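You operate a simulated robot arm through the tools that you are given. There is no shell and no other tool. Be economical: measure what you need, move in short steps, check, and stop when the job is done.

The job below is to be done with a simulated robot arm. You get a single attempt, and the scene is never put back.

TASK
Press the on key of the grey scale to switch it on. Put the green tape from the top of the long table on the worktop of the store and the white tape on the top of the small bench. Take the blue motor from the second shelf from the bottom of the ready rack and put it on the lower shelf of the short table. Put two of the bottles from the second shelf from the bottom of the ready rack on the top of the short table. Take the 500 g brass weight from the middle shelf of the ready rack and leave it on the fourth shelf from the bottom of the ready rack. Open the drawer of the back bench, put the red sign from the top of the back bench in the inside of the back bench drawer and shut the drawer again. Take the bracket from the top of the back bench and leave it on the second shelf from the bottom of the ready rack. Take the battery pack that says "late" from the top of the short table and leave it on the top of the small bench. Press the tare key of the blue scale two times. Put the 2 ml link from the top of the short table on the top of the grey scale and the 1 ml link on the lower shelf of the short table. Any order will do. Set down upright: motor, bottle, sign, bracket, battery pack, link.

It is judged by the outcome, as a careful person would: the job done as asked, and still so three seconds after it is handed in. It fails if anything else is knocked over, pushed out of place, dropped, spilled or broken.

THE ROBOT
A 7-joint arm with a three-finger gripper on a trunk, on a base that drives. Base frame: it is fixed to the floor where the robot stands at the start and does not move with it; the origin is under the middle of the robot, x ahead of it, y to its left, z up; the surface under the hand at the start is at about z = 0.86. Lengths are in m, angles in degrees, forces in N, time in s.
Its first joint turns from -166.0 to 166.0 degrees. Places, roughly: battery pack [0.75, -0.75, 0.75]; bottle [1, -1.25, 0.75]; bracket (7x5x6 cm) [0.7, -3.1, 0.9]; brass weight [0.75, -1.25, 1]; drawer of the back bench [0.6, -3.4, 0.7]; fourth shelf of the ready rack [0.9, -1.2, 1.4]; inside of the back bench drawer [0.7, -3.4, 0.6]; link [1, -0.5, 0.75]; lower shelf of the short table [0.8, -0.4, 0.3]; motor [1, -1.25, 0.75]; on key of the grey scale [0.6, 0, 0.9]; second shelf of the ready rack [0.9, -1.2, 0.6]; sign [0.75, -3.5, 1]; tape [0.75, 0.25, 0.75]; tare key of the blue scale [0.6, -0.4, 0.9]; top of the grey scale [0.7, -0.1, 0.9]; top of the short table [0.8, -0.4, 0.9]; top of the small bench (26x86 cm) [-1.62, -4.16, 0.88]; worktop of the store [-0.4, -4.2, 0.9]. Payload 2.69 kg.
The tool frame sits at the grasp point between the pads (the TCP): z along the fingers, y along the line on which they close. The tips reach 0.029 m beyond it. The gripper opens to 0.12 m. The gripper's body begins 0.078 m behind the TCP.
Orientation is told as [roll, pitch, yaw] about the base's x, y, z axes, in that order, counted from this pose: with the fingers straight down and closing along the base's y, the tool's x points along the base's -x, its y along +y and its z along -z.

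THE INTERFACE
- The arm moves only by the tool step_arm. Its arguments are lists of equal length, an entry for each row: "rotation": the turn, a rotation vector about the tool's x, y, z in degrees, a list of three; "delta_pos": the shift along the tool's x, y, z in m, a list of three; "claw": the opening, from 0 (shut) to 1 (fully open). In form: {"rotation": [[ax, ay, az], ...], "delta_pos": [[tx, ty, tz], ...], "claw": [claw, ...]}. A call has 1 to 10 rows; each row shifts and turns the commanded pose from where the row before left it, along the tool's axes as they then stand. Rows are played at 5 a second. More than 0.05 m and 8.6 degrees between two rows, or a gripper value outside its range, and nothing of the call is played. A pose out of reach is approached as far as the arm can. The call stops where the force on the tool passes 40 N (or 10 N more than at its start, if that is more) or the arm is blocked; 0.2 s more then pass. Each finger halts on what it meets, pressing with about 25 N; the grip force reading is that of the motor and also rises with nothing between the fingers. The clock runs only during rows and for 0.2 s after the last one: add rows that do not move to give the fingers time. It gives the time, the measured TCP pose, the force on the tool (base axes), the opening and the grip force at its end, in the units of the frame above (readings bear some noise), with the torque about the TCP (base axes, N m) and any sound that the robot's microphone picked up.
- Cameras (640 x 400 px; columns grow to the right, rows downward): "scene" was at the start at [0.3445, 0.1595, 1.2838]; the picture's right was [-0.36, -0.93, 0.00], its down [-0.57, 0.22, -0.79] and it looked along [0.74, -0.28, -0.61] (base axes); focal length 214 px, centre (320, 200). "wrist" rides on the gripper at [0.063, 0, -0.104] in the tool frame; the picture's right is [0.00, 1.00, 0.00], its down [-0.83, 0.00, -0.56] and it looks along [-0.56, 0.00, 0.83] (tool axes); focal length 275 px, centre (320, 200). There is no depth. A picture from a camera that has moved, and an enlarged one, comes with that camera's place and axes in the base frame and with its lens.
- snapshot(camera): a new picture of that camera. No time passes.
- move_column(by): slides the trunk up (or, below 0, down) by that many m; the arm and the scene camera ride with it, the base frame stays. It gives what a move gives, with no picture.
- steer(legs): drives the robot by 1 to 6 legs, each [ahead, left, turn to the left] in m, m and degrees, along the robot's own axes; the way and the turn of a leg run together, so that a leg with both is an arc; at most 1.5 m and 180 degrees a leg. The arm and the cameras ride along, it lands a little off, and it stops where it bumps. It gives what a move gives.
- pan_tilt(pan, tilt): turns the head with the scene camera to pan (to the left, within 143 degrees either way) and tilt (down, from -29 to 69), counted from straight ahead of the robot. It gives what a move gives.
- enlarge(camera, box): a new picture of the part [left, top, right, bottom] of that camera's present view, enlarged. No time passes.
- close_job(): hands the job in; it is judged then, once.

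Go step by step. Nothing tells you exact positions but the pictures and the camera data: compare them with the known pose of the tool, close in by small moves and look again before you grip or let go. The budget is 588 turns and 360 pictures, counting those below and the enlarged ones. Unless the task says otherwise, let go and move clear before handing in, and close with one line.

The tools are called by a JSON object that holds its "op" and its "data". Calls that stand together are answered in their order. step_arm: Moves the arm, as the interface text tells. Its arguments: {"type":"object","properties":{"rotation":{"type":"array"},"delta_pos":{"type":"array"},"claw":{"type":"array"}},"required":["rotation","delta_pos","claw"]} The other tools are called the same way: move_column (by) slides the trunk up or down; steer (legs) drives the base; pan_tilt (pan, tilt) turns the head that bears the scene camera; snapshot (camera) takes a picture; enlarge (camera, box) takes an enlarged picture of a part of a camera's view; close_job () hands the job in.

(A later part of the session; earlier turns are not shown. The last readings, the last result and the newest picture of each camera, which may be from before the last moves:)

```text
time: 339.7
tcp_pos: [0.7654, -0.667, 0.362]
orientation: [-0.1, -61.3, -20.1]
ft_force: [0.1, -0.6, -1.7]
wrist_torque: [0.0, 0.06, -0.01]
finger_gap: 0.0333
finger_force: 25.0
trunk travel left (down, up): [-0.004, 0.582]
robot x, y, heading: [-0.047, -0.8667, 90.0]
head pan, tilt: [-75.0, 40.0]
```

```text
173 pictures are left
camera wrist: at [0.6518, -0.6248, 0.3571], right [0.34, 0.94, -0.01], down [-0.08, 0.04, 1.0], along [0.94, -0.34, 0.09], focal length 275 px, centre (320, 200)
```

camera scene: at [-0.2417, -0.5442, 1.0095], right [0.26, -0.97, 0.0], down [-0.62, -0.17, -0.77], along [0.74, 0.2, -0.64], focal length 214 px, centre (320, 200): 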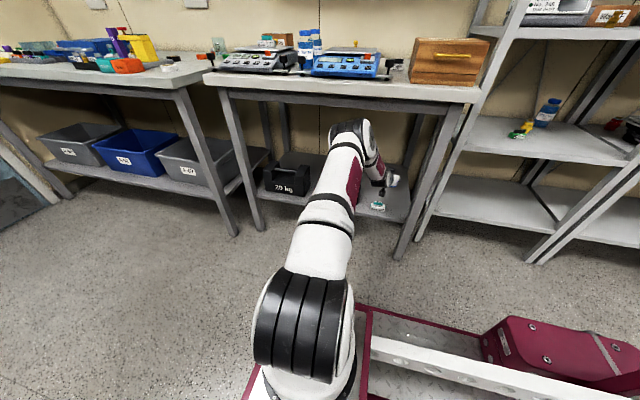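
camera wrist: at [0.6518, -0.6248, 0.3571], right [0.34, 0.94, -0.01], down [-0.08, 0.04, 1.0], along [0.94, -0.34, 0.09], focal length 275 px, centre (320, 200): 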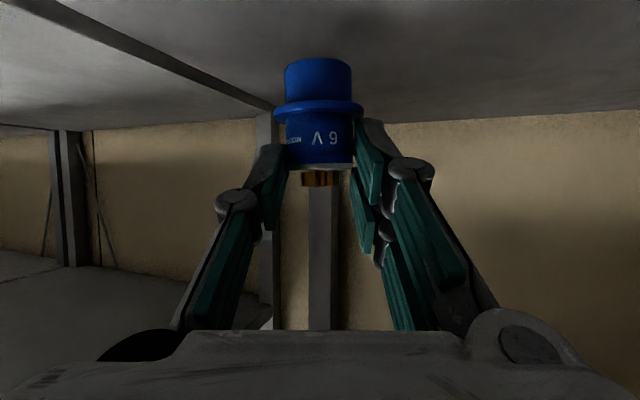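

{"op": "step_arm", "data": {"rotation": [[0, 0, 0], [0, 0, 0], [0, 0, 0], [0, 0, 0], [0, 0, 0], [0, 0, 0]], "delta_pos": [[0.0132, 0, 0.0072], [0.0026, 0, 0.0014], [0.0026, 0, 0.0014], [0.0018, 0, 0.001], [0.0018, 0, 0.001], [0, 0, 0]], "claw": [0, 0, 0, 0, 0, 0]}}

{"op": "snapshot", "data": {"camera": "wrist"}}

```text
time: 341.1
tcp_pos: [0.7669, -0.6663, 0.338]
orientation: [-0.2, -61.6, -20.1]
ft_force: [-0.8, -0.1, 4.1]
wrist_torque: [0.07, -0.07, 0.0]
finger_gap: 0.0332
finger_force: 24.9
trunk travel left (down, up): [-0.004, 0.582]
robot x, y, heading: [-0.0473, -0.8609, 90.0]
head pan, tilt: [-75.0, 40.0]
```

```text
172 pictures are left
camera wrist: at [0.6522, -0.6251, 0.3327], right [0.34, 0.94, -0.01], down [-0.08, 0.04, 1.0], along [0.94, -0.34, 0.09], focal length 275 px, centre (320, 200)
```

wrist: 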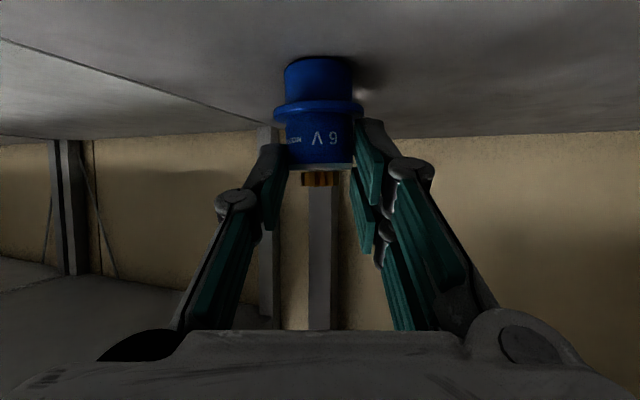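

Contact (4 N). I open and draw the fingers back.

{"op": "step_arm", "data": {"rotation": [[0, 0, 0], [0, 0, 0], [0, 0, 0], [0, 0, 0], [0, 0, 0], [0, 0, 0]], "delta_pos": [[0, 0, 0], [0, 0, 0], [-0.004, 0, -0.025], [-0.004, 0, -0.035], [-0.005, 0, -0.04], [-0.005, 0, -0.04]], "claw": [0.4, 0.5, 0.5, 0.5, 0.5, 0.5]}}

{"op": "snapshot", "data": {"camera": "wrist"}}

```text
time: 342.5
tcp_pos: [0.6586, -0.627, 0.4206]
orientation: [-0.3, -61.3, -20.0]
ft_force: [-0.1, -0.4, 0.4]
wrist_torque: [-0.01, 0.04, -0.01]
finger_gap: 0.0598
finger_force: 0.0
trunk travel left (down, up): [-0.004, 0.582]
robot x, y, heading: [-0.0496, -0.8659, 89.9]
head pan, tilt: [-75.0, 40.0]
```

```text
171 pictures are left
camera wrist: at [0.5448, -0.585, 0.4155], right [0.34, 0.94, -0.01], down [-0.08, 0.04, 1.0], along [0.94, -0.34, 0.09], focal length 275 px, centre (320, 200)
```

wrist: 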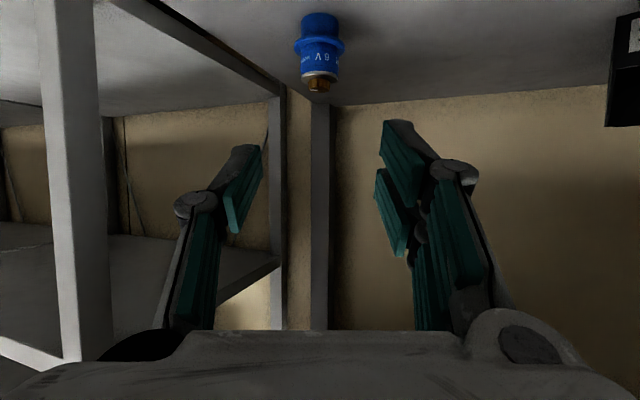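

The motor stands on the lower shelf. I withdraw the arm.

{"op": "step_arm", "data": {"rotation": [[0, 0, 0], [0, 0, 0], [0, 0, 0]], "delta_pos": [[0.0203, -0.0155, -0.037], [0.0203, -0.0155, -0.037], [0.0203, -0.0155, -0.037]], "claw": [0.5, 0.5, 0.5]}}

{"op": "steer", "data": {"legs": [[0, 0.16, 0]]}}

{"op": "move_column", "data": {"by": 0.35}}

{"op": "snapshot", "data": {"camera": "scene"}}

```text
time: 343.3
tcp_pos: [0.5239, -0.6267, 0.4223]
orientation: [0.0, -61.4, -20.2]
ft_force: [-0.9, -0.5, 0.2]
wrist_torque: [0.02, -0.03, 0.05]
finger_gap: 0.0599
finger_force: 0.0
trunk travel left (down, up): [-0.004, 0.582]
robot x, y, heading: [-0.0454, -0.8605, 89.9]
head pan, tilt: [-75.0, 40.0]
```

```text
time: 344.7
tcp_pos: [0.3647, -0.6267, 0.4215]
orientation: [-0.1, -61.4, -20.0]
ft_force: [-0.1, -0.7, 0.1]
wrist_torque: [0.02, 0.0, -0.02]
finger_gap: 0.0598
finger_force: 0.1
trunk travel left (down, up): [-0.004, 0.582]
robot x, y, heading: [-0.2081, -0.8662, 90.2]
head pan, tilt: [-75.0, 40.0]
```

```text
time: 348.2
tcp_pos: [0.3639, -0.6257, 0.7709]
orientation: [-0.1, -61.2, -20.1]
ft_force: [0.0, -0.5, 0.3]
wrist_torque: [-0.02, -0.01, 0.01]
finger_gap: 0.0601
finger_force: 0.0
trunk travel left (down, up): [-0.354, 0.232]
robot x, y, heading: [-0.2042, -0.8606, 89.9]
head pan, tilt: [-75.0, 40.0]
```

```text
170 pictures are left
camera scene: at [-0.3164, -0.6096, 1.3587], right [0.26, -0.97, 0.0], down [-0.62, -0.17, -0.77], along [0.74, 0.2, -0.64], focal length 214 px, centre (320, 200)
```

scene: 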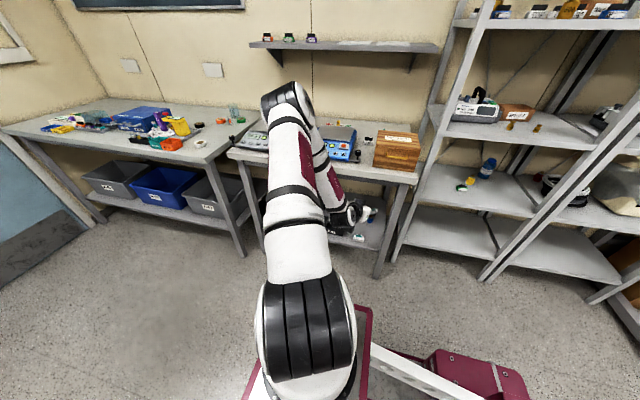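

Next the LATE battery pack. I turn the tool straight down with the fingers closing along x, and rise above the table.

{"op": "step_arm", "data": {"rotation": [[0, 7.7, 0], [0, 7.7, 0], [0, 7.7, 0], [0, 7.7, 0], [0, 7.7, 0], [0, 7.7, 0], [0, 7.7, 0], [0, 7.5, 0]], "delta_pos": [[-0.03, 0, -0.03], [-0.03, 0, -0.03], [-0.02, 0, -0.03], [-0.02, 0, -0.03], [-0.01, 0, -0.03], [-0.01, 0, -0.04], [0, 0, -0.045], [0, 0, -0.045]], "claw": [1, 1, 1, 1, 1, 1, 1, 1]}}

{"op": "snapshot", "data": {"camera": "scene"}}

```text
time: 350.0
tcp_pos: [0.3091, -0.6046, 1.0841]
orientation: [0.0, 0.0, -20.1]
ft_force: [0.4, 0.7, -0.2]
wrist_torque: [0.0, 0.01, -0.01]
finger_gap: 0.1199
finger_force: 0.0
trunk travel left (down, up): [-0.354, 0.232]
robot x, y, heading: [-0.2089, -0.8659, 89.9]
head pan, tilt: [-75.0, 40.0]
```

```text
169 pictures are left
camera scene: at [-0.3164, -0.6095, 1.3587], right [0.26, -0.97, 0.0], down [-0.62, -0.17, -0.77], along [0.74, 0.2, -0.64], focal length 214 px, centre (320, 200)
```

scene: 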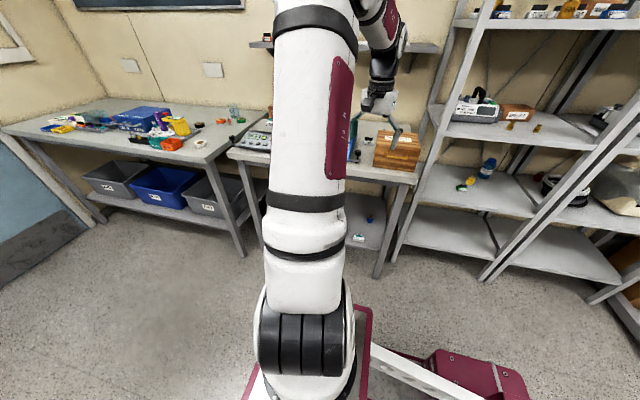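

{"op": "step_arm", "data": {"rotation": [[0, 0, 8.55], [0, 0, 8.55], [0, 0, 8.55], [0, 0, 8.55], [0, 0, 8.55], [0, 0, 8.55], [0, 0, 8.55], [0, 0, 8.55]], "delta_pos": [[0, 0, 0], [0, 0, 0], [0, 0, 0], [0, 0, 0], [0, 0, 0], [0, 0, 0], [0, 0, 0], [0, 0, 0]], "claw": [1, 1, 1, 1, 1, 1, 1, 1]}}

{"op": "steer", "data": {"legs": [[0, -0.16, 0]]}}

{"op": "step_arm", "data": {"rotation": [[0, 0, 0], [0, 0, 0], [0, 0, 0], [0, 0, 0]], "delta_pos": [[0.01, 0.045, 0], [0.01, 0.045, 0], [0.01, 0.045, 0], [0.01, 0.045, 0]], "claw": [1, 1, 1, 1]}}

{"op": "snapshot", "data": {"camera": "wrist"}}

```text
time: 351.8
tcp_pos: [0.308, -0.6058, 1.0842]
orientation: [0.0, 0.0, -88.8]
ft_force: [-0.5, 0.4, 0.3]
wrist_torque: [0.01, -0.02, 0.0]
finger_gap: 0.1199
finger_force: 0.1
trunk travel left (down, up): [-0.354, 0.232]
robot x, y, heading: [-0.2086, -0.8644, 89.8]
head pan, tilt: [-75.0, 40.0]
```

```text
time: 353.2
tcp_pos: [0.4681, -0.605, 1.0848]
orientation: [-0.1, 0.0, -88.6]
ft_force: [0.4, -1.0, -0.3]
wrist_torque: [0.01, -0.02, -0.01]
finger_gap: 0.1199
finger_force: 0.0
trunk travel left (down, up): [-0.354, 0.232]
robot x, y, heading: [-0.0499, -0.8648, 89.6]
head pan, tilt: [-75.0, 40.0]
```

```text
time: 354.2
tcp_pos: [0.6438, -0.5571, 1.088]
orientation: [0.1, 0.2, -88.4]
ft_force: [-3.8, 6.0, 8.9]
wrist_torque: [-0.67, -0.41, 0.05]
finger_gap: 0.1202
finger_force: 0.0
trunk travel left (down, up): [-0.354, 0.232]
robot x, y, heading: [-0.0454, -0.8634, 89.8]
head pan, tilt: [-75.0, 40.0]
```

```text
168 pictures are left
camera wrist: at [0.6413, -0.4935, 1.1923], right [1.0, 0.03, 0.0], down [0.03, -0.83, 0.55], along [0.02, -0.55, -0.83], focal length 275 px, centre (320, 200)
```

wrist: 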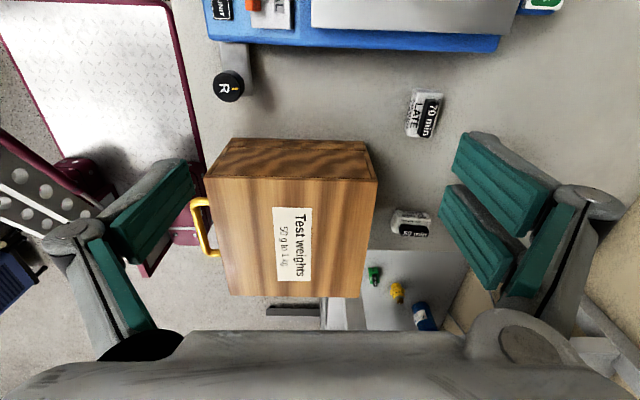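

{"op": "step_arm", "data": {"rotation": [[0, 0, 0]], "delta_pos": [[0, 0, 0]], "claw": [1]}}

{"op": "snapshot", "data": {"camera": "scene"}}

```text
time: 354.6
tcp_pos: [0.6473, -0.5618, 1.0835]
orientation: [-0.1, 0.1, -88.7]
ft_force: [-0.7, 0.4, -0.4]
wrist_torque: [-0.01, -0.01, -0.01]
finger_gap: 0.1199
finger_force: 0.1
trunk travel left (down, up): [-0.354, 0.232]
robot x, y, heading: [-0.0505, -0.8662, 89.8]
head pan, tilt: [-75.0, 40.0]
```

```text
167 pictures are left
camera scene: at [-0.1569, -0.6099, 1.3587], right [0.26, -0.97, 0.0], down [-0.62, -0.17, -0.77], along [0.74, 0.2, -0.64], focal length 214 px, centre (320, 200)
```

scene: 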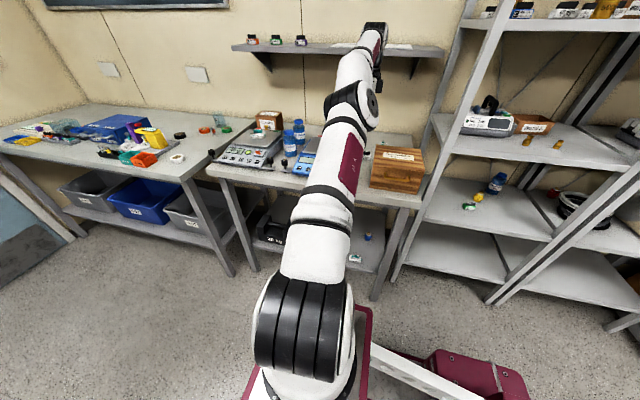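

The elbow dropped again (the tool was high and far). I pull the arm back off the table and lower to recover it.

{"op": "steer", "data": {"legs": [[0, 0.2, 0]]}}

{"op": "step_arm", "data": {"rotation": [[0, 0, 0], [0, 0, 0], [0, 0, 0], [0, 0, 0], [0, 0, 0]], "delta_pos": [[0, -0.03, 0.03], [0, -0.03, 0.03], [0, -0.03, 0.03], [0, -0.03, 0.03], [0, -0.03, 0.03]], "claw": [1, 1, 1, 1, 1]}}

{"op": "snapshot", "data": {"camera": "scene"}}

```text
time: 356.2
tcp_pos: [0.4456, -0.5619, 1.0836]
orientation: [0.0, 0.0, -88.7]
ft_force: [-0.2, -0.5, -0.1]
wrist_torque: [0.0, -0.01, -0.03]
finger_gap: 0.1199
finger_force: 0.1
trunk travel left (down, up): [-0.354, 0.232]
robot x, y, heading: [-0.2473, -0.8636, 89.8]
head pan, tilt: [-75.0, 40.0]
```

```text
time: 357.4
tcp_pos: [0.2969, -0.5661, 0.9336]
orientation: [-0.1, -0.1, -88.7]
ft_force: [0.6, -0.6, -0.3]
wrist_torque: [0.0, 0.0, 0.01]
finger_gap: 0.1198
finger_force: 0.1
trunk travel left (down, up): [-0.354, 0.232]
robot x, y, heading: [-0.2535, -0.8628, 89.7]
head pan, tilt: [-75.0, 40.0]
```

```text
166 pictures are left
camera scene: at [-0.357, -0.6093, 1.3587], right [0.26, -0.97, 0.0], down [-0.62, -0.16, -0.77], along [0.74, 0.2, -0.64], focal length 214 px, centre (320, 200)
```

scene: 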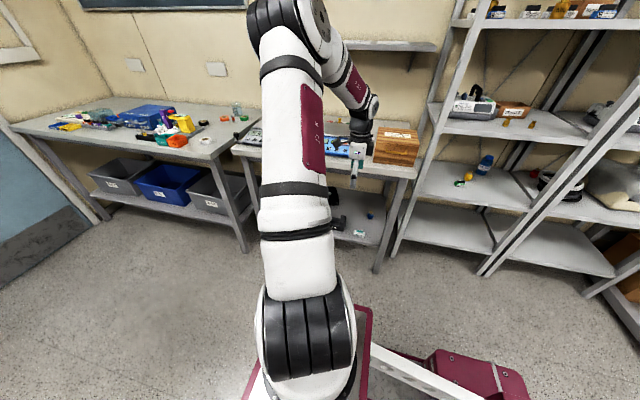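

{"op": "step_arm", "data": {"rotation": [[0, 0, 0], [0, 0, 0]], "delta_pos": [[-0.01, 0, -0.035], [0, 0, -0.035]], "claw": [1, 1]}}

{"op": "steer", "data": {"legs": [[0, -0.3, 0]]}}

{"op": "step_arm", "data": {"rotation": [[0, 0, 0], [0, 0, 0], [0, 0, 0]], "delta_pos": [[0, 0.045, 0], [0, 0.045, 0], [0, 0.045, 0]], "claw": [1, 1, 1]}}

{"op": "snapshot", "data": {"camera": "wrist"}}

{"op": "snapshot", "data": {"camera": "scene"}}

```text
time: 358.0
tcp_pos: [0.2975, -0.575, 1.005]
orientation: [-0.1, 0.0, -88.7]
ft_force: [0.2, -0.1, 0.1]
wrist_torque: [-0.03, 0.0, 0.0]
finger_gap: 0.1198
finger_force: 0.0
trunk travel left (down, up): [-0.354, 0.232]
robot x, y, heading: [-0.2497, -0.8651, 89.6]
head pan, tilt: [-75.0, 40.0]
```

```text
time: 360.0
tcp_pos: [0.5964, -0.5758, 1.0055]
orientation: [-0.1, -0.1, -88.5]
ft_force: [0.2, -0.6, -0.7]
wrist_torque: [0.0, 0.0, -0.01]
finger_gap: 0.12
finger_force: 0.1
trunk travel left (down, up): [-0.354, 0.232]
robot x, y, heading: [0.0524, -0.8611, 89.8]
head pan, tilt: [-75.0, 40.0]
```

```text
time: 360.8
tcp_pos: [0.7319, -0.57, 1.0046]
orientation: [-0.2, 0.0, -88.6]
ft_force: [-0.1, 0.0, 0.8]
wrist_torque: [-0.09, -0.02, 0.01]
finger_gap: 0.12
finger_force: 0.1
trunk travel left (down, up): [-0.354, 0.232]
robot x, y, heading: [0.0529, -0.8632, 90.1]
head pan, tilt: [-75.0, 40.0]
```

```text
165 pictures are left
camera wrist: at [0.7299, -0.5076, 1.1083], right [1.0, 0.03, 0.0], down [0.03, -0.83, 0.56], along [0.02, -0.56, -0.83], focal length 275 px, centre (320, 200)
```

wrist: 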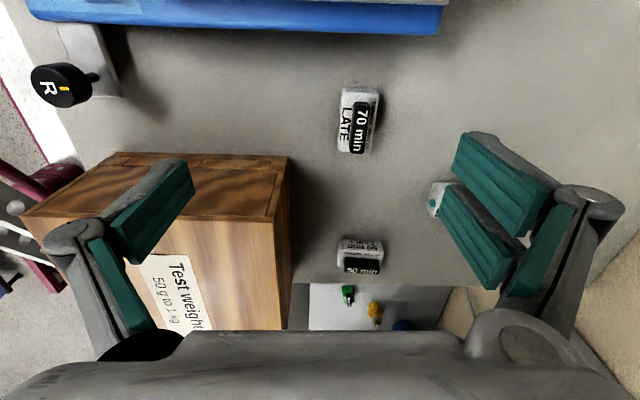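

```text
164 pictures are left
camera scene: at [-0.0578, -0.61, 1.3587], right [0.26, -0.97, 0.0], down [-0.62, -0.17, -0.77], along [0.74, 0.2, -0.64], focal length 214 px, centre (320, 200)
```

scene: 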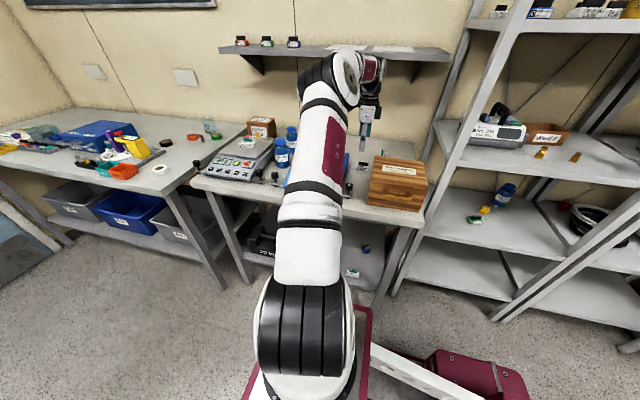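

{"op": "step_arm", "data": {"rotation": [[0, 0, 1.4], [0, 0, 1.4]], "delta_pos": [[-0.006, -0.045, 0], [-0.006, -0.045, 0]], "claw": [1, 1]}}

{"op": "steer", "data": {"legs": [[0, -0.12, 0]]}}

{"op": "snapshot", "data": {"camera": "wrist"}}

{"op": "snapshot", "data": {"camera": "scene"}}

```text
time: 361.4
tcp_pos: [0.6428, -0.5833, 1.0011]
orientation: [0.1, -0.1, -91.3]
ft_force: [0.4, -0.3, 0.1]
wrist_torque: [0.01, 0.01, 0.01]
finger_gap: 0.1201
finger_force: 0.0
trunk travel left (down, up): [-0.354, 0.232]
robot x, y, heading: [0.0508, -0.8654, 89.9]
head pan, tilt: [-75.0, 40.0]
```

```text
time: 362.6
tcp_pos: [0.7624, -0.5832, 1.0023]
orientation: [0.0, -0.1, -91.4]
ft_force: [0.3, -0.8, -0.3]
wrist_torque: [0.0, 0.0, -0.04]
finger_gap: 0.1201
finger_force: 0.1
trunk travel left (down, up): [-0.354, 0.232]
robot x, y, heading: [0.1743, -0.8637, 89.6]
head pan, tilt: [-75.0, 40.0]
```

```text
163 pictures are left
camera wrist: at [0.7633, -0.5211, 1.1068], right [1.0, -0.02, 0.0], down [-0.02, -0.83, 0.56], along [-0.01, -0.56, -0.83], focal length 275 px, centre (320, 200)
```

wrist: 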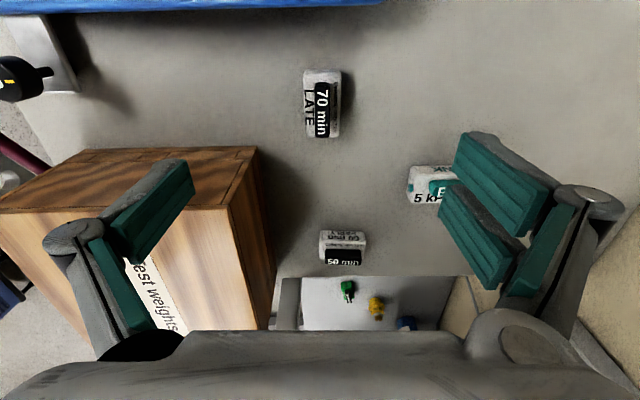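

```text
162 pictures are left
camera scene: at [0.063, -0.6101, 1.3587], right [0.26, -0.97, 0.0], down [-0.62, -0.17, -0.77], along [0.74, 0.2, -0.64], focal length 214 px, centre (320, 200)
```

scene: 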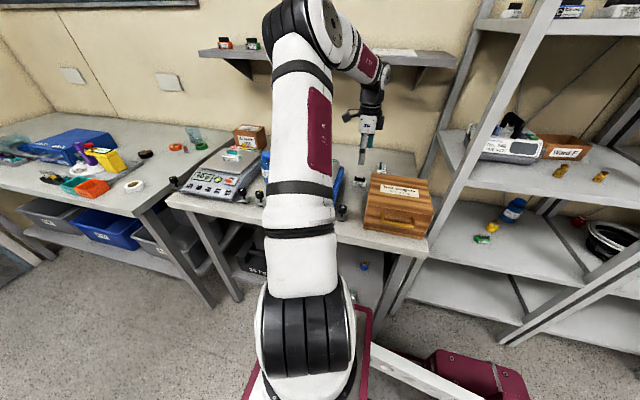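

{"op": "step_arm", "data": {"rotation": [[0, 0, 0], [0, 0, 0], [0, 0, 0], [0, 0, 0], [0, 0, 0], [0, 0, 0], [0, 0, 0]], "delta_pos": [[0.001, 0.002, 0.045], [0, 0, 0.045], [0, 0, 0.0], [0, 0, 0.014], [0, 0, 0], [0, 0, 0], [0, 0, 0]], "claw": [0.75, 0.75, 0.75, 0.75, 0, 0, 0]}}

{"op": "snapshot", "data": {"camera": "wrist"}}

```text
time: 364.2
tcp_pos: [0.7633, -0.583, 0.899]
orientation: [0.0, -0.1, -91.5]
ft_force: [-0.5, -0.7, 2.2]
wrist_torque: [0.01, -0.03, 0.0]
finger_gap: 0.0293
finger_force: 25.2
trunk travel left (down, up): [-0.354, 0.232]
robot x, y, heading: [0.1716, -0.8644, 89.9]
head pan, tilt: [-75.0, 40.0]
```

```text
161 pictures are left
camera wrist: at [0.7645, -0.5208, 1.0028], right [1.0, -0.02, 0.0], down [-0.02, -0.83, 0.56], along [-0.01, -0.56, -0.83], focal length 275 px, centre (320, 200)
```

wrist: 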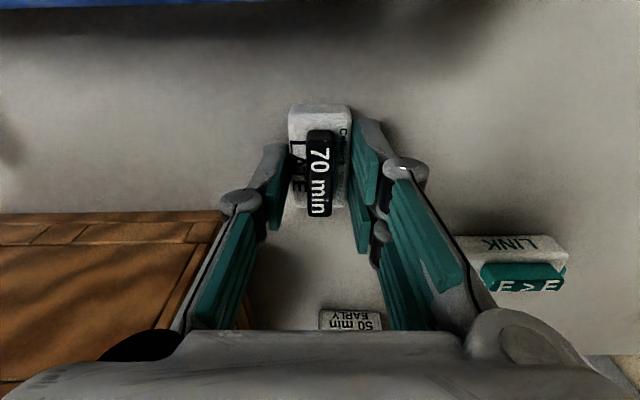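

LATE pack held. I lift, pull out over the aisle, and head for the far end.

{"op": "step_arm", "data": {"rotation": [[0, 0, 0], [0, 0, 0], [0, 0, 0]], "delta_pos": [[0, 0, -0.04], [0, 0, -0.045], [0, 0, -0.035]], "claw": [0, 0, 0]}}

{"op": "steer", "data": {"legs": [[0, 0.42, 0]]}}

{"op": "snapshot", "data": {"camera": "wrist"}}

{"op": "pan_tilt", "data": {"pan": -140, "tilt": 25}}

{"op": "snapshot", "data": {"camera": "scene"}}

```text
time: 365.1
tcp_pos: [0.7643, -0.5822, 1.0202]
orientation: [-0.1, 0.0, -91.4]
ft_force: [0.2, -1.2, -1.7]
wrist_torque: [-0.02, -0.01, -0.01]
finger_gap: 0.0297
finger_force: 24.6
trunk travel left (down, up): [-0.354, 0.232]
robot x, y, heading: [0.1696, -0.8614, 89.8]
head pan, tilt: [-75.0, 40.0]
```

```text
time: 367.6
tcp_pos: [0.3456, -0.5827, 1.0195]
orientation: [0.0, -0.2, -91.5]
ft_force: [-0.4, 0.0, -0.9]
wrist_torque: [-0.01, 0.03, 0.01]
finger_gap: 0.0295
finger_force: 25.1
trunk travel left (down, up): [-0.354, 0.232]
robot x, y, heading: [-0.249, -0.8617, 89.8]
head pan, tilt: [-75.0, 40.0]
```

```text
160 pictures are left
camera wrist: at [0.3467, -0.5193, 1.1235], right [1.0, -0.02, 0.0], down [-0.02, -0.83, 0.56], along [-0.01, -0.56, -0.83], focal length 275 px, centre (320, 200)
```

wrist: 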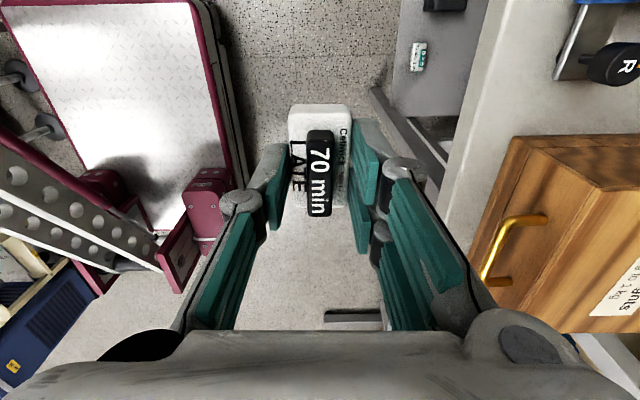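

```text
time: 369.0
tcp_pos: [0.3456, -0.5809, 1.0193]
orientation: [-0.1, -0.1, -91.5]
ft_force: [-0.1, 1.4, -1.6]
wrist_torque: [-0.03, -0.02, -0.05]
finger_gap: 0.0296
finger_force: 25.6
trunk travel left (down, up): [-0.354, 0.232]
robot x, y, heading: [-0.2481, -0.8625, 89.7]
head pan, tilt: [-140.0, 25.0]
```

```text
159 pictures are left
camera scene: at [-0.3791, -0.7013, 1.382], right [-0.77, -0.64, 0.0], down [-0.27, 0.32, -0.91], along [0.58, -0.7, -0.42], focal length 214 px, centre (320, 200)
```

scene: 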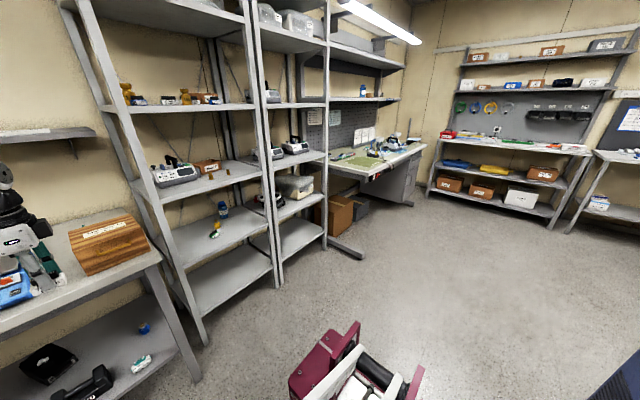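

{"op": "steer", "data": {"legs": [[-1.35, 0, 0]]}}

{"op": "steer", "data": {"legs": [[0, 0.1, 0], [0, 0, 90], [0, 0, 90]]}}

{"op": "pan_tilt", "data": {"pan": 0, "tilt": 25}}

{"op": "snapshot", "data": {"camera": "scene"}}

```text
time: 375.7
tcp_pos: [0.3417, -1.9136, 1.0193]
orientation: [-0.1, 0.0, -91.3]
ft_force: [0.5, 1.0, -1.3]
wrist_torque: [0.02, 0.01, -0.02]
finger_gap: 0.0295
finger_force: 24.7
trunk travel left (down, up): [-0.354, 0.232]
robot x, y, heading: [-0.2471, -2.1983, 90.2]
head pan, tilt: [-140.0, 25.0]
```

```text
time: 384.5
tcp_pos: [-0.9406, -2.483, 1.0196]
orientation: [-0.1, 0.0, 89.1]
ft_force: [0.0, -0.8, -2.0]
wrist_torque: [0.0, -0.02, -0.02]
finger_gap: 0.0298
finger_force: 25.4
trunk travel left (down, up): [-0.354, 0.232]
robot x, y, heading: [-0.3517, -2.1984, -89.6]
head pan, tilt: [-140.0, 25.0]
```

```text
time: 386.7
tcp_pos: [-0.9414, -2.483, 1.0193]
orientation: [0.0, 0.0, 89.1]
ft_force: [-0.2, 0.6, -1.5]
wrist_torque: [0.03, 0.0, -0.01]
finger_gap: 0.0296
finger_force: 25.1
trunk travel left (down, up): [-0.354, 0.232]
robot x, y, heading: [-0.3515, -2.1962, -89.8]
head pan, tilt: [0.0, 25.0]
```

```text
158 pictures are left
camera scene: at [-0.16, -2.5176, 1.382], right [-1.0, -0.01, 0.0], down [0.0, 0.42, -0.91], along [0.01, -0.91, -0.42], focal length 214 px, centre (320, 200)
```

scene: 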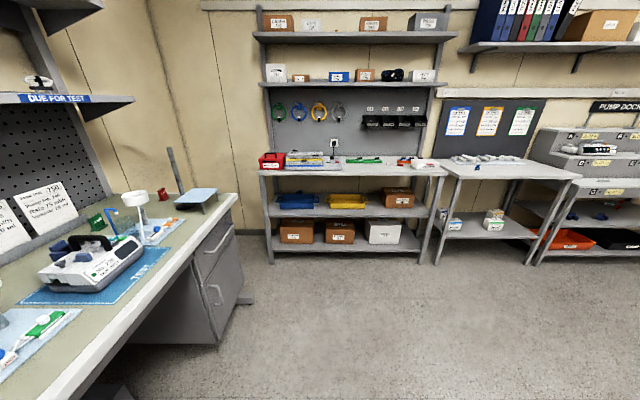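

I now face the store (left shelf unit, x≈−0.4) and the small bench (table at x≈−1.6). I check the floor to the right.

{"op": "pan_tilt", "data": {"pan": -50, "tilt": 30}}

{"op": "snapshot", "data": {"camera": "scene"}}

```text
time: 387.9
tcp_pos: [-0.9407, -2.4823, 1.0191]
orientation: [-0.1, 0.0, 89.1]
ft_force: [-0.3, -1.1, -0.5]
wrist_torque: [0.0, -0.02, 0.01]
finger_gap: 0.0295
finger_force: 25.1
trunk travel left (down, up): [-0.354, 0.232]
robot x, y, heading: [-0.3513, -2.1992, -89.4]
head pan, tilt: [-50.0, 30.0]
```

```text
157 pictures are left
camera scene: at [-0.2295, -2.4841, 1.3741], right [-0.65, 0.76, 0.0], down [0.38, 0.32, -0.87], along [-0.66, -0.56, -0.5], focal length 214 px, centre (320, 200)
```

scene: 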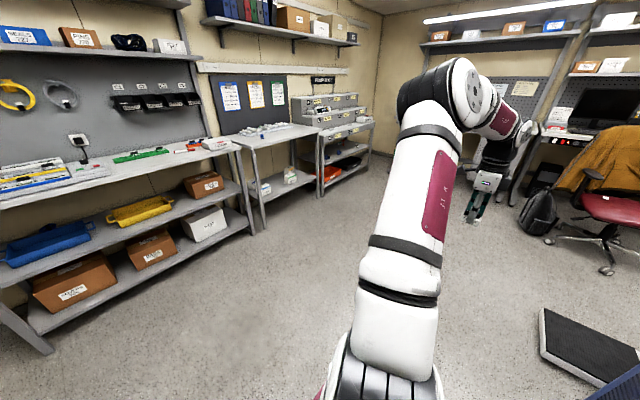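

{"op": "steer", "data": {"legs": [[1.05, 0, 0]]}}

{"op": "steer", "data": {"legs": [[0, -1.0, 0]]}}

{"op": "pan_tilt", "data": {"pan": -15, "tilt": 35}}

{"op": "snapshot", "data": {"camera": "scene"}}

```text
time: 393.3
tcp_pos: [-0.9354, -3.5344, 1.0199]
orientation: [-0.1, -0.1, 89.0]
ft_force: [-0.7, 0.0, -0.7]
wrist_torque: [0.01, -0.02, 0.0]
finger_gap: 0.0296
finger_force: 25.2
trunk travel left (down, up): [-0.354, 0.232]
robot x, y, heading: [-0.3432, -3.2504, -89.8]
head pan, tilt: [-50.0, 30.0]
```

```text
time: 398.5
tcp_pos: [-1.9294, -3.5472, 1.0197]
orientation: [-0.1, 0.0, 89.3]
ft_force: [-1.0, -0.1, -2.0]
wrist_torque: [-0.02, 0.01, -0.02]
finger_gap: 0.0297
finger_force: 25.0
trunk travel left (down, up): [-0.354, 0.232]
robot x, y, heading: [-1.3419, -3.2547, -89.3]
head pan, tilt: [-50.0, 30.0]
```

```text
time: 399.5
tcp_pos: [-1.9287, -3.546, 1.0181]
orientation: [-0.2, 0.0, 89.3]
ft_force: [0.6, -0.5, -0.3]
wrist_torque: [0.01, 0.01, -0.01]
finger_gap: 0.0298
finger_force: 24.2
trunk travel left (down, up): [-0.354, 0.232]
robot x, y, heading: [-1.3373, -3.2594, -89.0]
head pan, tilt: [-15.0, 35.0]
```

```text
156 pictures are left
camera scene: at [-1.1702, -3.5713, 1.3663], right [-0.97, 0.25, 0.0], down [0.14, 0.56, -0.82], along [-0.2, -0.79, -0.57], focal length 214 px, centre (320, 200)
```

scene: 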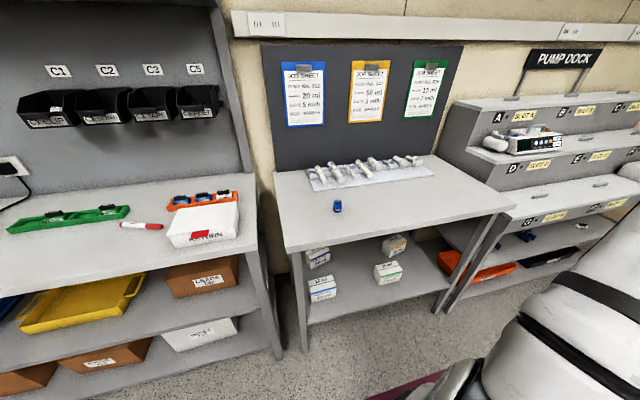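

The small bench has free room at front right. I drive closer and bring the pack over ≈[−1.70, −4.12].

{"op": "steer", "data": {"legs": [[0.2, 0.05, 0]]}}

{"op": "step_arm", "data": {"rotation": [[0, 0, 0], [0, 0, 0], [0, 0, 0], [0, 0, 0], [0, 0, 0], [0, 0, 0], [0, 0, 0], [0, 0, 0]], "delta_pos": [[0.046, -0.018, 0], [0.046, -0.018, 0], [0.046, -0.018, 0], [0.046, -0.018, 0], [0.046, -0.018, 0], [0.046, -0.018, 0], [0.046, -0.018, 0], [0.046, -0.018, 0]], "claw": [0, 0, 0, 0, 0, 0, 0, 0]}}

{"op": "snapshot", "data": {"camera": "scene"}}

{"op": "snapshot", "data": {"camera": "wrist"}}

```text
time: 401.1
tcp_pos: [-1.8779, -3.7461, 1.0195]
orientation: [-0.1, 0.0, 89.4]
ft_force: [0.5, -0.9, -1.3]
wrist_torque: [0.01, -0.04, 0.01]
finger_gap: 0.0297
finger_force: 25.8
trunk travel left (down, up): [-0.354, 0.232]
robot x, y, heading: [-1.2878, -3.4558, -89.1]
head pan, tilt: [-15.0, 35.0]
```

```text
time: 402.9
tcp_pos: [-1.7362, -4.115, 1.019]
orientation: [-0.1, 0.0, 89.4]
ft_force: [-0.5, 0.4, -0.5]
wrist_torque: [-0.03, -0.03, 0.0]
finger_gap: 0.0298
finger_force: 25.0
trunk travel left (down, up): [-0.354, 0.232]
robot x, y, heading: [-1.2929, -3.4597, -89.4]
head pan, tilt: [-15.0, 35.0]
```

```text
155 pictures are left
camera scene: at [-1.1175, -3.7694, 1.3664], right [-0.97, 0.25, 0.0], down [0.14, 0.56, -0.82], along [-0.2, -0.79, -0.57], focal length 214 px, centre (320, 200)
```

scene: 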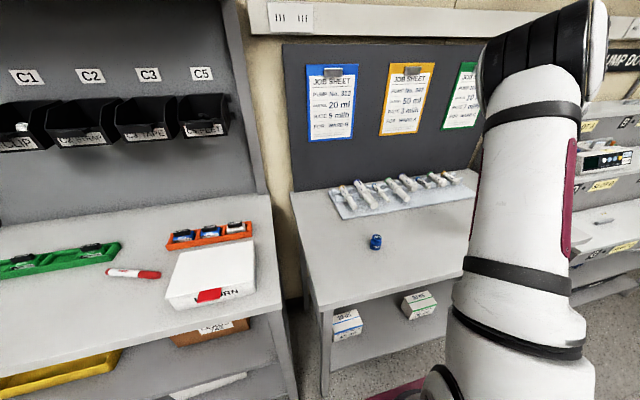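

```text
154 pictures are left
camera wrist: at [-1.7365, -4.1783, 1.1236], right [-1.0, 0.01, 0.0], down [0.01, 0.83, 0.56], along [0.01, 0.56, -0.83], focal length 275 px, centre (320, 200)
```

wrist: 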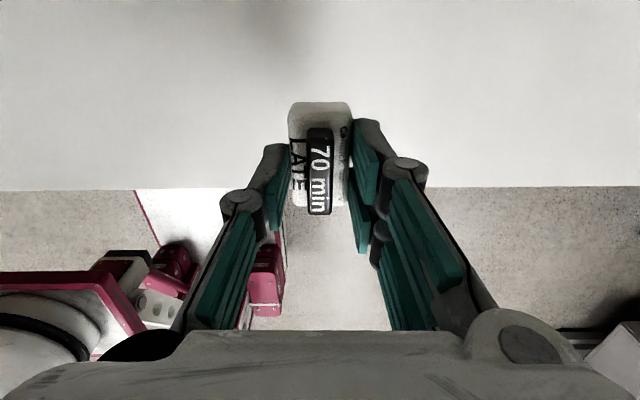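

{"op": "step_arm", "data": {"rotation": [[0, 0, 0], [0, 0, 0], [0, 0, 0], [0, 0, 0], [0, 0, 0]], "delta_pos": [[0.03, 0, 0.03], [0, 0, 0.045], [0, 0, 0.012], [0, 0, 0.004], [0, 0, 0]], "claw": [0, 0, 0, 0, 0]}}

{"op": "snapshot", "data": {"camera": "wrist"}}

```text
time: 404.1
tcp_pos: [-1.7366, -4.1442, 0.9289]
orientation: [0.0, -0.1, 89.4]
ft_force: [0.1, -0.9, -2.6]
wrist_torque: [-0.01, 0.01, -0.04]
finger_gap: 0.0296
finger_force: 25.6
trunk travel left (down, up): [-0.354, 0.232]
robot x, y, heading: [-1.2877, -3.4547, -89.5]
head pan, tilt: [-15.0, 35.0]
```

```text
153 pictures are left
camera wrist: at [-1.7365, -4.2081, 1.0322], right [-1.0, 0.01, 0.0], down [0.0, 0.83, 0.56], along [0.0, 0.56, -0.83], focal length 275 px, centre (320, 200)
```

wrist: 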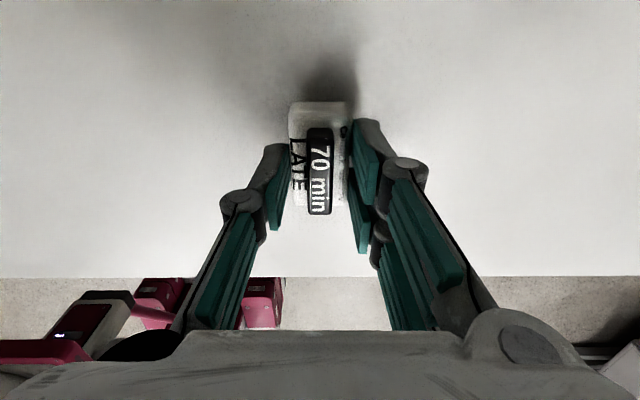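

{"op": "step_arm", "data": {"rotation": [[0, 0, 0], [0, 0, 0], [0, 0, 0], [0, 0, 0]], "delta_pos": [[0, 0, 0.005], [0, 0, 0.003], [0, 0, 0.002], [0, 0, 0]], "claw": [0, 0, 0, 0]}}

```text
time: 405.1
tcp_pos: [-1.7361, -4.1453, 0.9187]
orientation: [0.0, 0.1, 89.4]
ft_force: [1.1, 0.4, 2.6]
wrist_torque: [0.06, 0.03, -0.01]
finger_gap: 0.0296
finger_force: 24.4
trunk travel left (down, up): [-0.354, 0.232]
robot x, y, heading: [-1.2866, -3.4559, -89.2]
head pan, tilt: [-15.0, 35.0]
```

Contact begins at z≈0.919. I open and rise.

{"op": "step_arm", "data": {"rotation": [[0, 0, 0], [0, 0, 0], [0, 0, 0], [0, 0, 0], [0, 0, 0], [0, 0, 0]], "delta_pos": [[0, 0, 0.0005], [0, 0, 0], [0, 0, 0], [0, 0, -0.03], [0, 0, -0.05], [0, 0, -0.05]], "claw": [0, 0.5, 0.7, 0.7, 0.7, 0.7]}}

{"op": "snapshot", "data": {"camera": "wrist"}}

```text
time: 406.5
tcp_pos: [-1.7358, -4.146, 1.0466]
orientation: [-0.1, 0.0, 89.5]
ft_force: [-1.1, -0.6, -0.5]
wrist_torque: [0.06, -0.04, -0.02]
finger_gap: 0.0841
finger_force: 0.1
trunk travel left (down, up): [-0.354, 0.232]
robot x, y, heading: [-1.2838, -3.457, -89.3]
head pan, tilt: [-15.0, 35.0]
```

```text
152 pictures are left
camera wrist: at [-1.7367, -4.2088, 1.1509], right [-1.0, 0.01, 0.0], down [0.0, 0.83, 0.56], along [0.0, 0.56, -0.83], focal length 275 px, centre (320, 200)
```

wrist: 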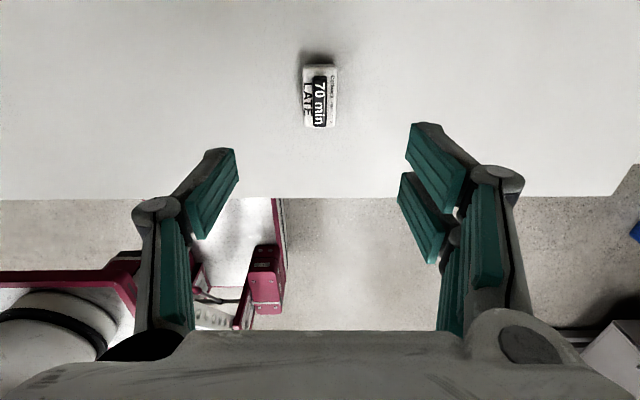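

LATE pack stands on the small bench. Next the back bench: I retract, back off and turn to face +y so the bench is on my right.

{"op": "step_arm", "data": {"rotation": [[0, 0, 0], [0, 0, 0], [0, 0, 0], [0, 0, 0], [0, 0, 0], [0, 0, 0], [0, 0, 0], [0, 0, 0]], "delta_pos": [[-0.046, 0.0, 0], [-0.046, 0.0, 0], [-0.046, 0.0, 0], [-0.046, 0, 0], [-0.046, 0, 0], [-0.046, 0.0, 0], [-0.046, 0, 0], [-0.046, 0, 0]], "claw": [0.7, 0.7, 0.7, 0.7, 0.7, 0.7, 0.7, 0.7]}}

{"op": "steer", "data": {"legs": [[-0.35, 0.5, 0]]}}

{"op": "steer", "data": {"legs": [[0, 0, -90], [0, 0, -90]]}}

{"op": "pan_tilt", "data": {"pan": -100, "tilt": 25}}

{"op": "snapshot", "data": {"camera": "scene"}}

```text
time: 408.3
tcp_pos: [-1.7308, -3.7768, 1.047]
orientation: [-0.2, 0.0, 89.5]
ft_force: [-0.2, 0.2, -0.2]
wrist_torque: [-0.01, -0.01, 0.02]
finger_gap: 0.0841
finger_force: 0.0
trunk travel left (down, up): [-0.354, 0.232]
robot x, y, heading: [-1.2909, -3.4565, -89.4]
head pan, tilt: [-15.0, 35.0]
```

```text
time: 411.7
tcp_pos: [-1.2341, -3.4241, 1.0475]
orientation: [-0.1, 0.0, 89.6]
ft_force: [-0.4, 0.8, 0.0]
wrist_torque: [0.01, 0.0, 0.01]
finger_gap: 0.0836
finger_force: 0.1
trunk travel left (down, up): [-0.354, 0.232]
robot x, y, heading: [-0.7885, -3.1007, -89.3]
head pan, tilt: [-15.0, 35.0]
```

```text
time: 419.8
tcp_pos: [-0.3487, -2.7769, 1.0471]
orientation: [-0.1, 0.0, -90.1]
ft_force: [0.1, -0.9, -0.2]
wrist_torque: [-0.01, 0.0, -0.02]
finger_gap: 0.084
finger_force: 0.1
trunk travel left (down, up): [-0.354, 0.232]
robot x, y, heading: [-0.7891, -3.0993, 91.2]
head pan, tilt: [-15.0, 35.0]
```

```text
time: 421.4
tcp_pos: [-0.3476, -2.7768, 1.0472]
orientation: [-0.1, 0.1, -90.1]
ft_force: [-0.6, 0.9, -0.4]
wrist_torque: [-0.02, -0.01, -0.02]
finger_gap: 0.0838
finger_force: 0.1
trunk travel left (down, up): [-0.354, 0.232]
robot x, y, heading: [-0.7892, -3.0999, 91.0]
head pan, tilt: [-100.0, 25.0]
```

```text
151 pictures are left
camera scene: at [-0.8945, -2.8881, 1.382], right [-0.15, -0.99, 0.0], down [-0.42, 0.06, -0.91], along [0.9, -0.14, -0.42], focal length 214 px, centre (320, 200)
```

scene: 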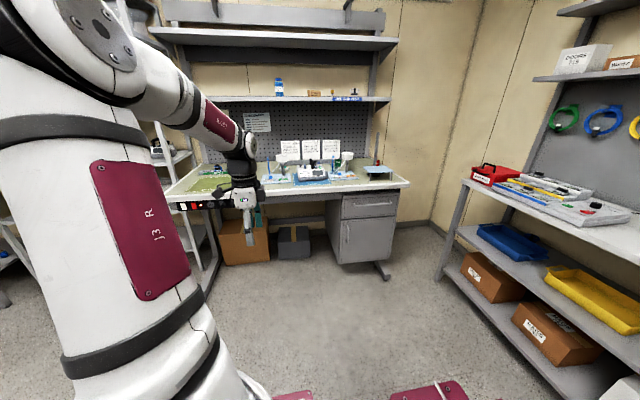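

{"op": "enlarge", "data": {"camera": "scene", "box": [240, 130, 420, 242]}}

{"op": "enlarge", "data": {"camera": "scene", "box": [320, 140, 420, 202]}}

```text
3.56 times, centred on (330, 186) of scene
camera zoom: at [-0.8945, -2.8881, 1.382], right [-0.15, -0.99, 0.0], down [-0.42, 0.06, -0.91], along [0.9, -0.14, -0.42], focal length 763 px, centre (284, 250)
```

zoom: 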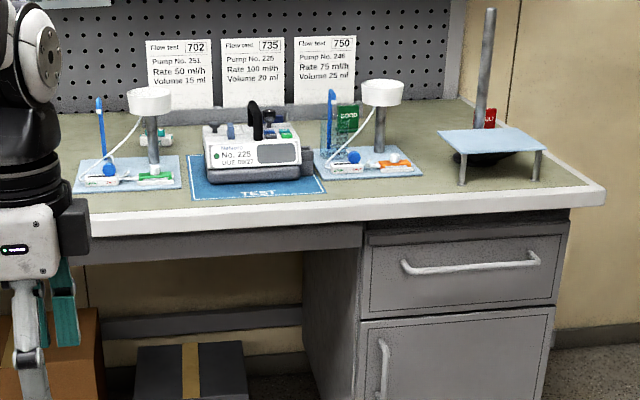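

```text
6.40 times, centred on (370, 171) of scene
camera zoom: at [-0.8945, -2.8881, 1.382], right [-0.15, -0.99, 0.0], down [-0.42, 0.06, -0.91], along [0.9, -0.14, -0.42], focal length 1373 px, centre (0, 386)
```

zoom: 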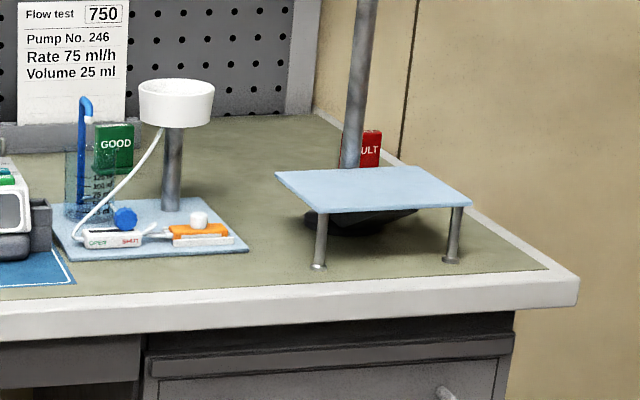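

The red "FAULT" sign stands behind a pole and a small stand at the right back; the bracket is not yet recognised. I go closer and look.

{"op": "steer", "data": {"legs": [[0, 0, -1]]}}

{"op": "steer", "data": {"legs": [[-0.25, -0.3, 0]]}}

{"op": "pan_tilt", "data": {"pan": -90, "tilt": 28}}

{"op": "snapshot", "data": {"camera": "scene"}}

{"op": "enlarge", "data": {"camera": "scene", "box": [180, 100, 340, 200]}}

{"op": "enlarge", "data": {"camera": "scene", "box": [320, 100, 480, 200]}}

```text
time: 422.1
tcp_pos: [-0.3416, -2.7849, 1.0474]
orientation: [-0.1, 0.0, -91.0]
ft_force: [-0.2, -0.5, 0.4]
wrist_torque: [0.04, -0.03, 0.0]
finger_gap: 0.0839
finger_force: 0.2
trunk travel left (down, up): [-0.354, 0.232]
robot x, y, heading: [-0.7902, -3.1026, 90.1]
head pan, tilt: [-100.0, 25.0]
```

```text
time: 424.6
tcp_pos: [-0.0411, -3.0333, 1.0461]
orientation: [-0.2, 0.0, -91.1]
ft_force: [0.8, 0.2, 0.4]
wrist_torque: [-0.04, 0.02, -0.02]
finger_gap: 0.0841
finger_force: 0.1
trunk travel left (down, up): [-0.354, 0.232]
robot x, y, heading: [-0.4906, -3.3484, 90.1]
head pan, tilt: [-100.0, 25.0]
```

```text
time: 425.3
tcp_pos: [-0.0418, -3.0333, 1.0469]
orientation: [-0.2, 0.0, -91.1]
ft_force: [0.1, -0.3, -0.2]
wrist_torque: [-0.03, 0.0, -0.02]
finger_gap: 0.0838
finger_force: 0.2
trunk travel left (down, up): [-0.354, 0.232]
robot x, y, heading: [-0.4943, -3.3492, 90.0]
head pan, tilt: [-90.0, 28.0]
```

```text
148 pictures are left
camera scene: at [-0.5893, -3.1193, 1.3772], right [0.0, -1.0, 0.0], down [-0.47, 0.0, -0.88], along [0.88, 0.0, -0.47], focal length 214 px, centre (320, 200)
```

scene: 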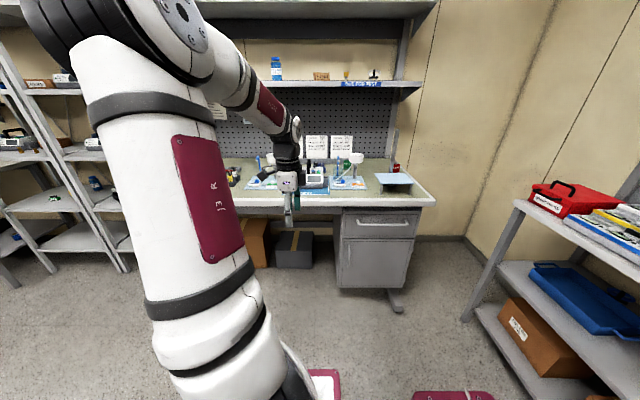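

```text
4.00 times, centred on (260, 150) of scene
camera zoom: at [-0.5893, -3.1193, 1.3772], right [0.0, -1.0, 0.0], down [-0.47, 0.0, -0.88], along [0.88, 0.0, -0.47], focal length 858 px, centre (560, 400)
```

zoom: 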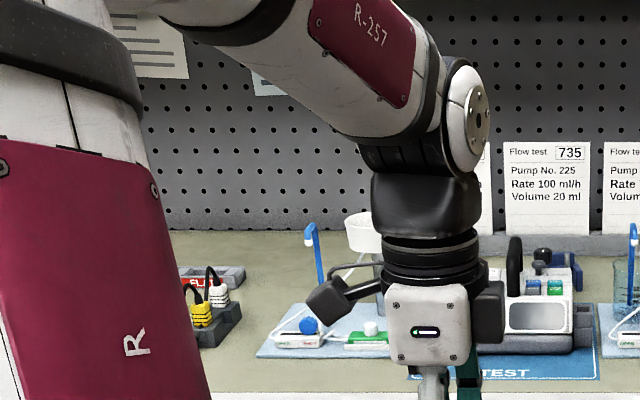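

```text
4.00 times, centred on (400, 150) of scene
camera zoom: at [-0.5893, -3.1193, 1.3772], right [0.0, -1.0, 0.0], down [-0.47, 0.0, -0.88], along [0.88, 0.0, -0.47], focal length 858 px, centre (0, 400)
```

zoom: 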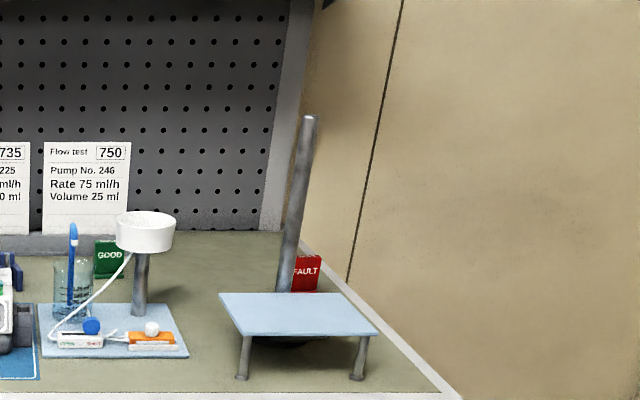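

{"op": "move_column", "data": {"by": 0.15}}

{"op": "step_arm", "data": {"rotation": [[0, 0, -8.5], [0, 0, -8.5], [0, 0, -8.5], [0, 0, -8.5], [0, 0, -8.5], [0, 0, -8.5], [0, 0, -8.5], [0, 0, -8.5], [0, 0, -8.5], [0, 0, -8.5]], "delta_pos": [[0, 0, 0], [0, 0, 0], [0, 0, 0], [0, 0, 0], [0, 0, 0], [0, 0, 0], [0, 0, 0], [0, 0, 0], [0, 0, 0], [0, 0, 0]], "claw": [1, 1, 1, 1, 1, 1, 1, 1, 1, 1]}}

{"op": "snapshot", "data": {"camera": "wrist"}}

```text
time: 427.0
tcp_pos: [-0.0414, -3.0319, 1.1968]
orientation: [-0.1, 0.0, -91.1]
ft_force: [-0.1, 0.1, -0.1]
wrist_torque: [0.0, 0.01, 0.04]
finger_gap: 0.0841
finger_force: 0.0
trunk travel left (down, up): [-0.504, 0.082]
robot x, y, heading: [-0.4886, -3.3478, 90.3]
head pan, tilt: [-90.0, 28.0]
```

```text
time: 429.2
tcp_pos: [-0.0414, -3.0324, 1.1972]
orientation: [0.0, -0.1, -5.9]
ft_force: [1.1, -0.6, 0.1]
wrist_torque: [0.01, -0.01, 0.0]
finger_gap: 0.1201
finger_force: 0.1
trunk travel left (down, up): [-0.504, 0.082]
robot x, y, heading: [-0.4902, -3.3516, 90.5]
head pan, tilt: [-90.0, 28.0]
```

```text
145 pictures are left
camera wrist: at [-0.1042, -3.0265, 1.3013], right [0.1, 1.0, 0.0], down [0.83, -0.08, 0.56], along [0.55, -0.06, -0.83], focal length 275 px, centre (320, 200)
```

wrist: 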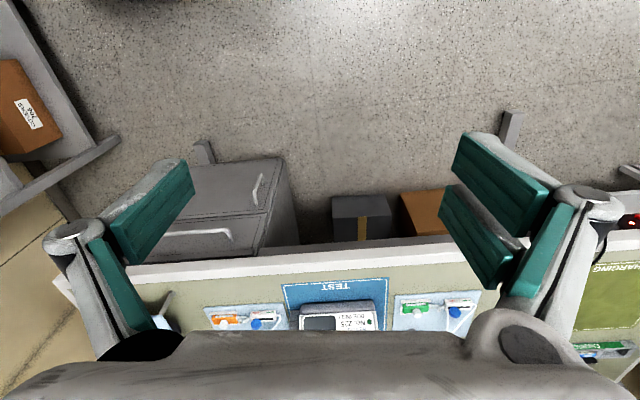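

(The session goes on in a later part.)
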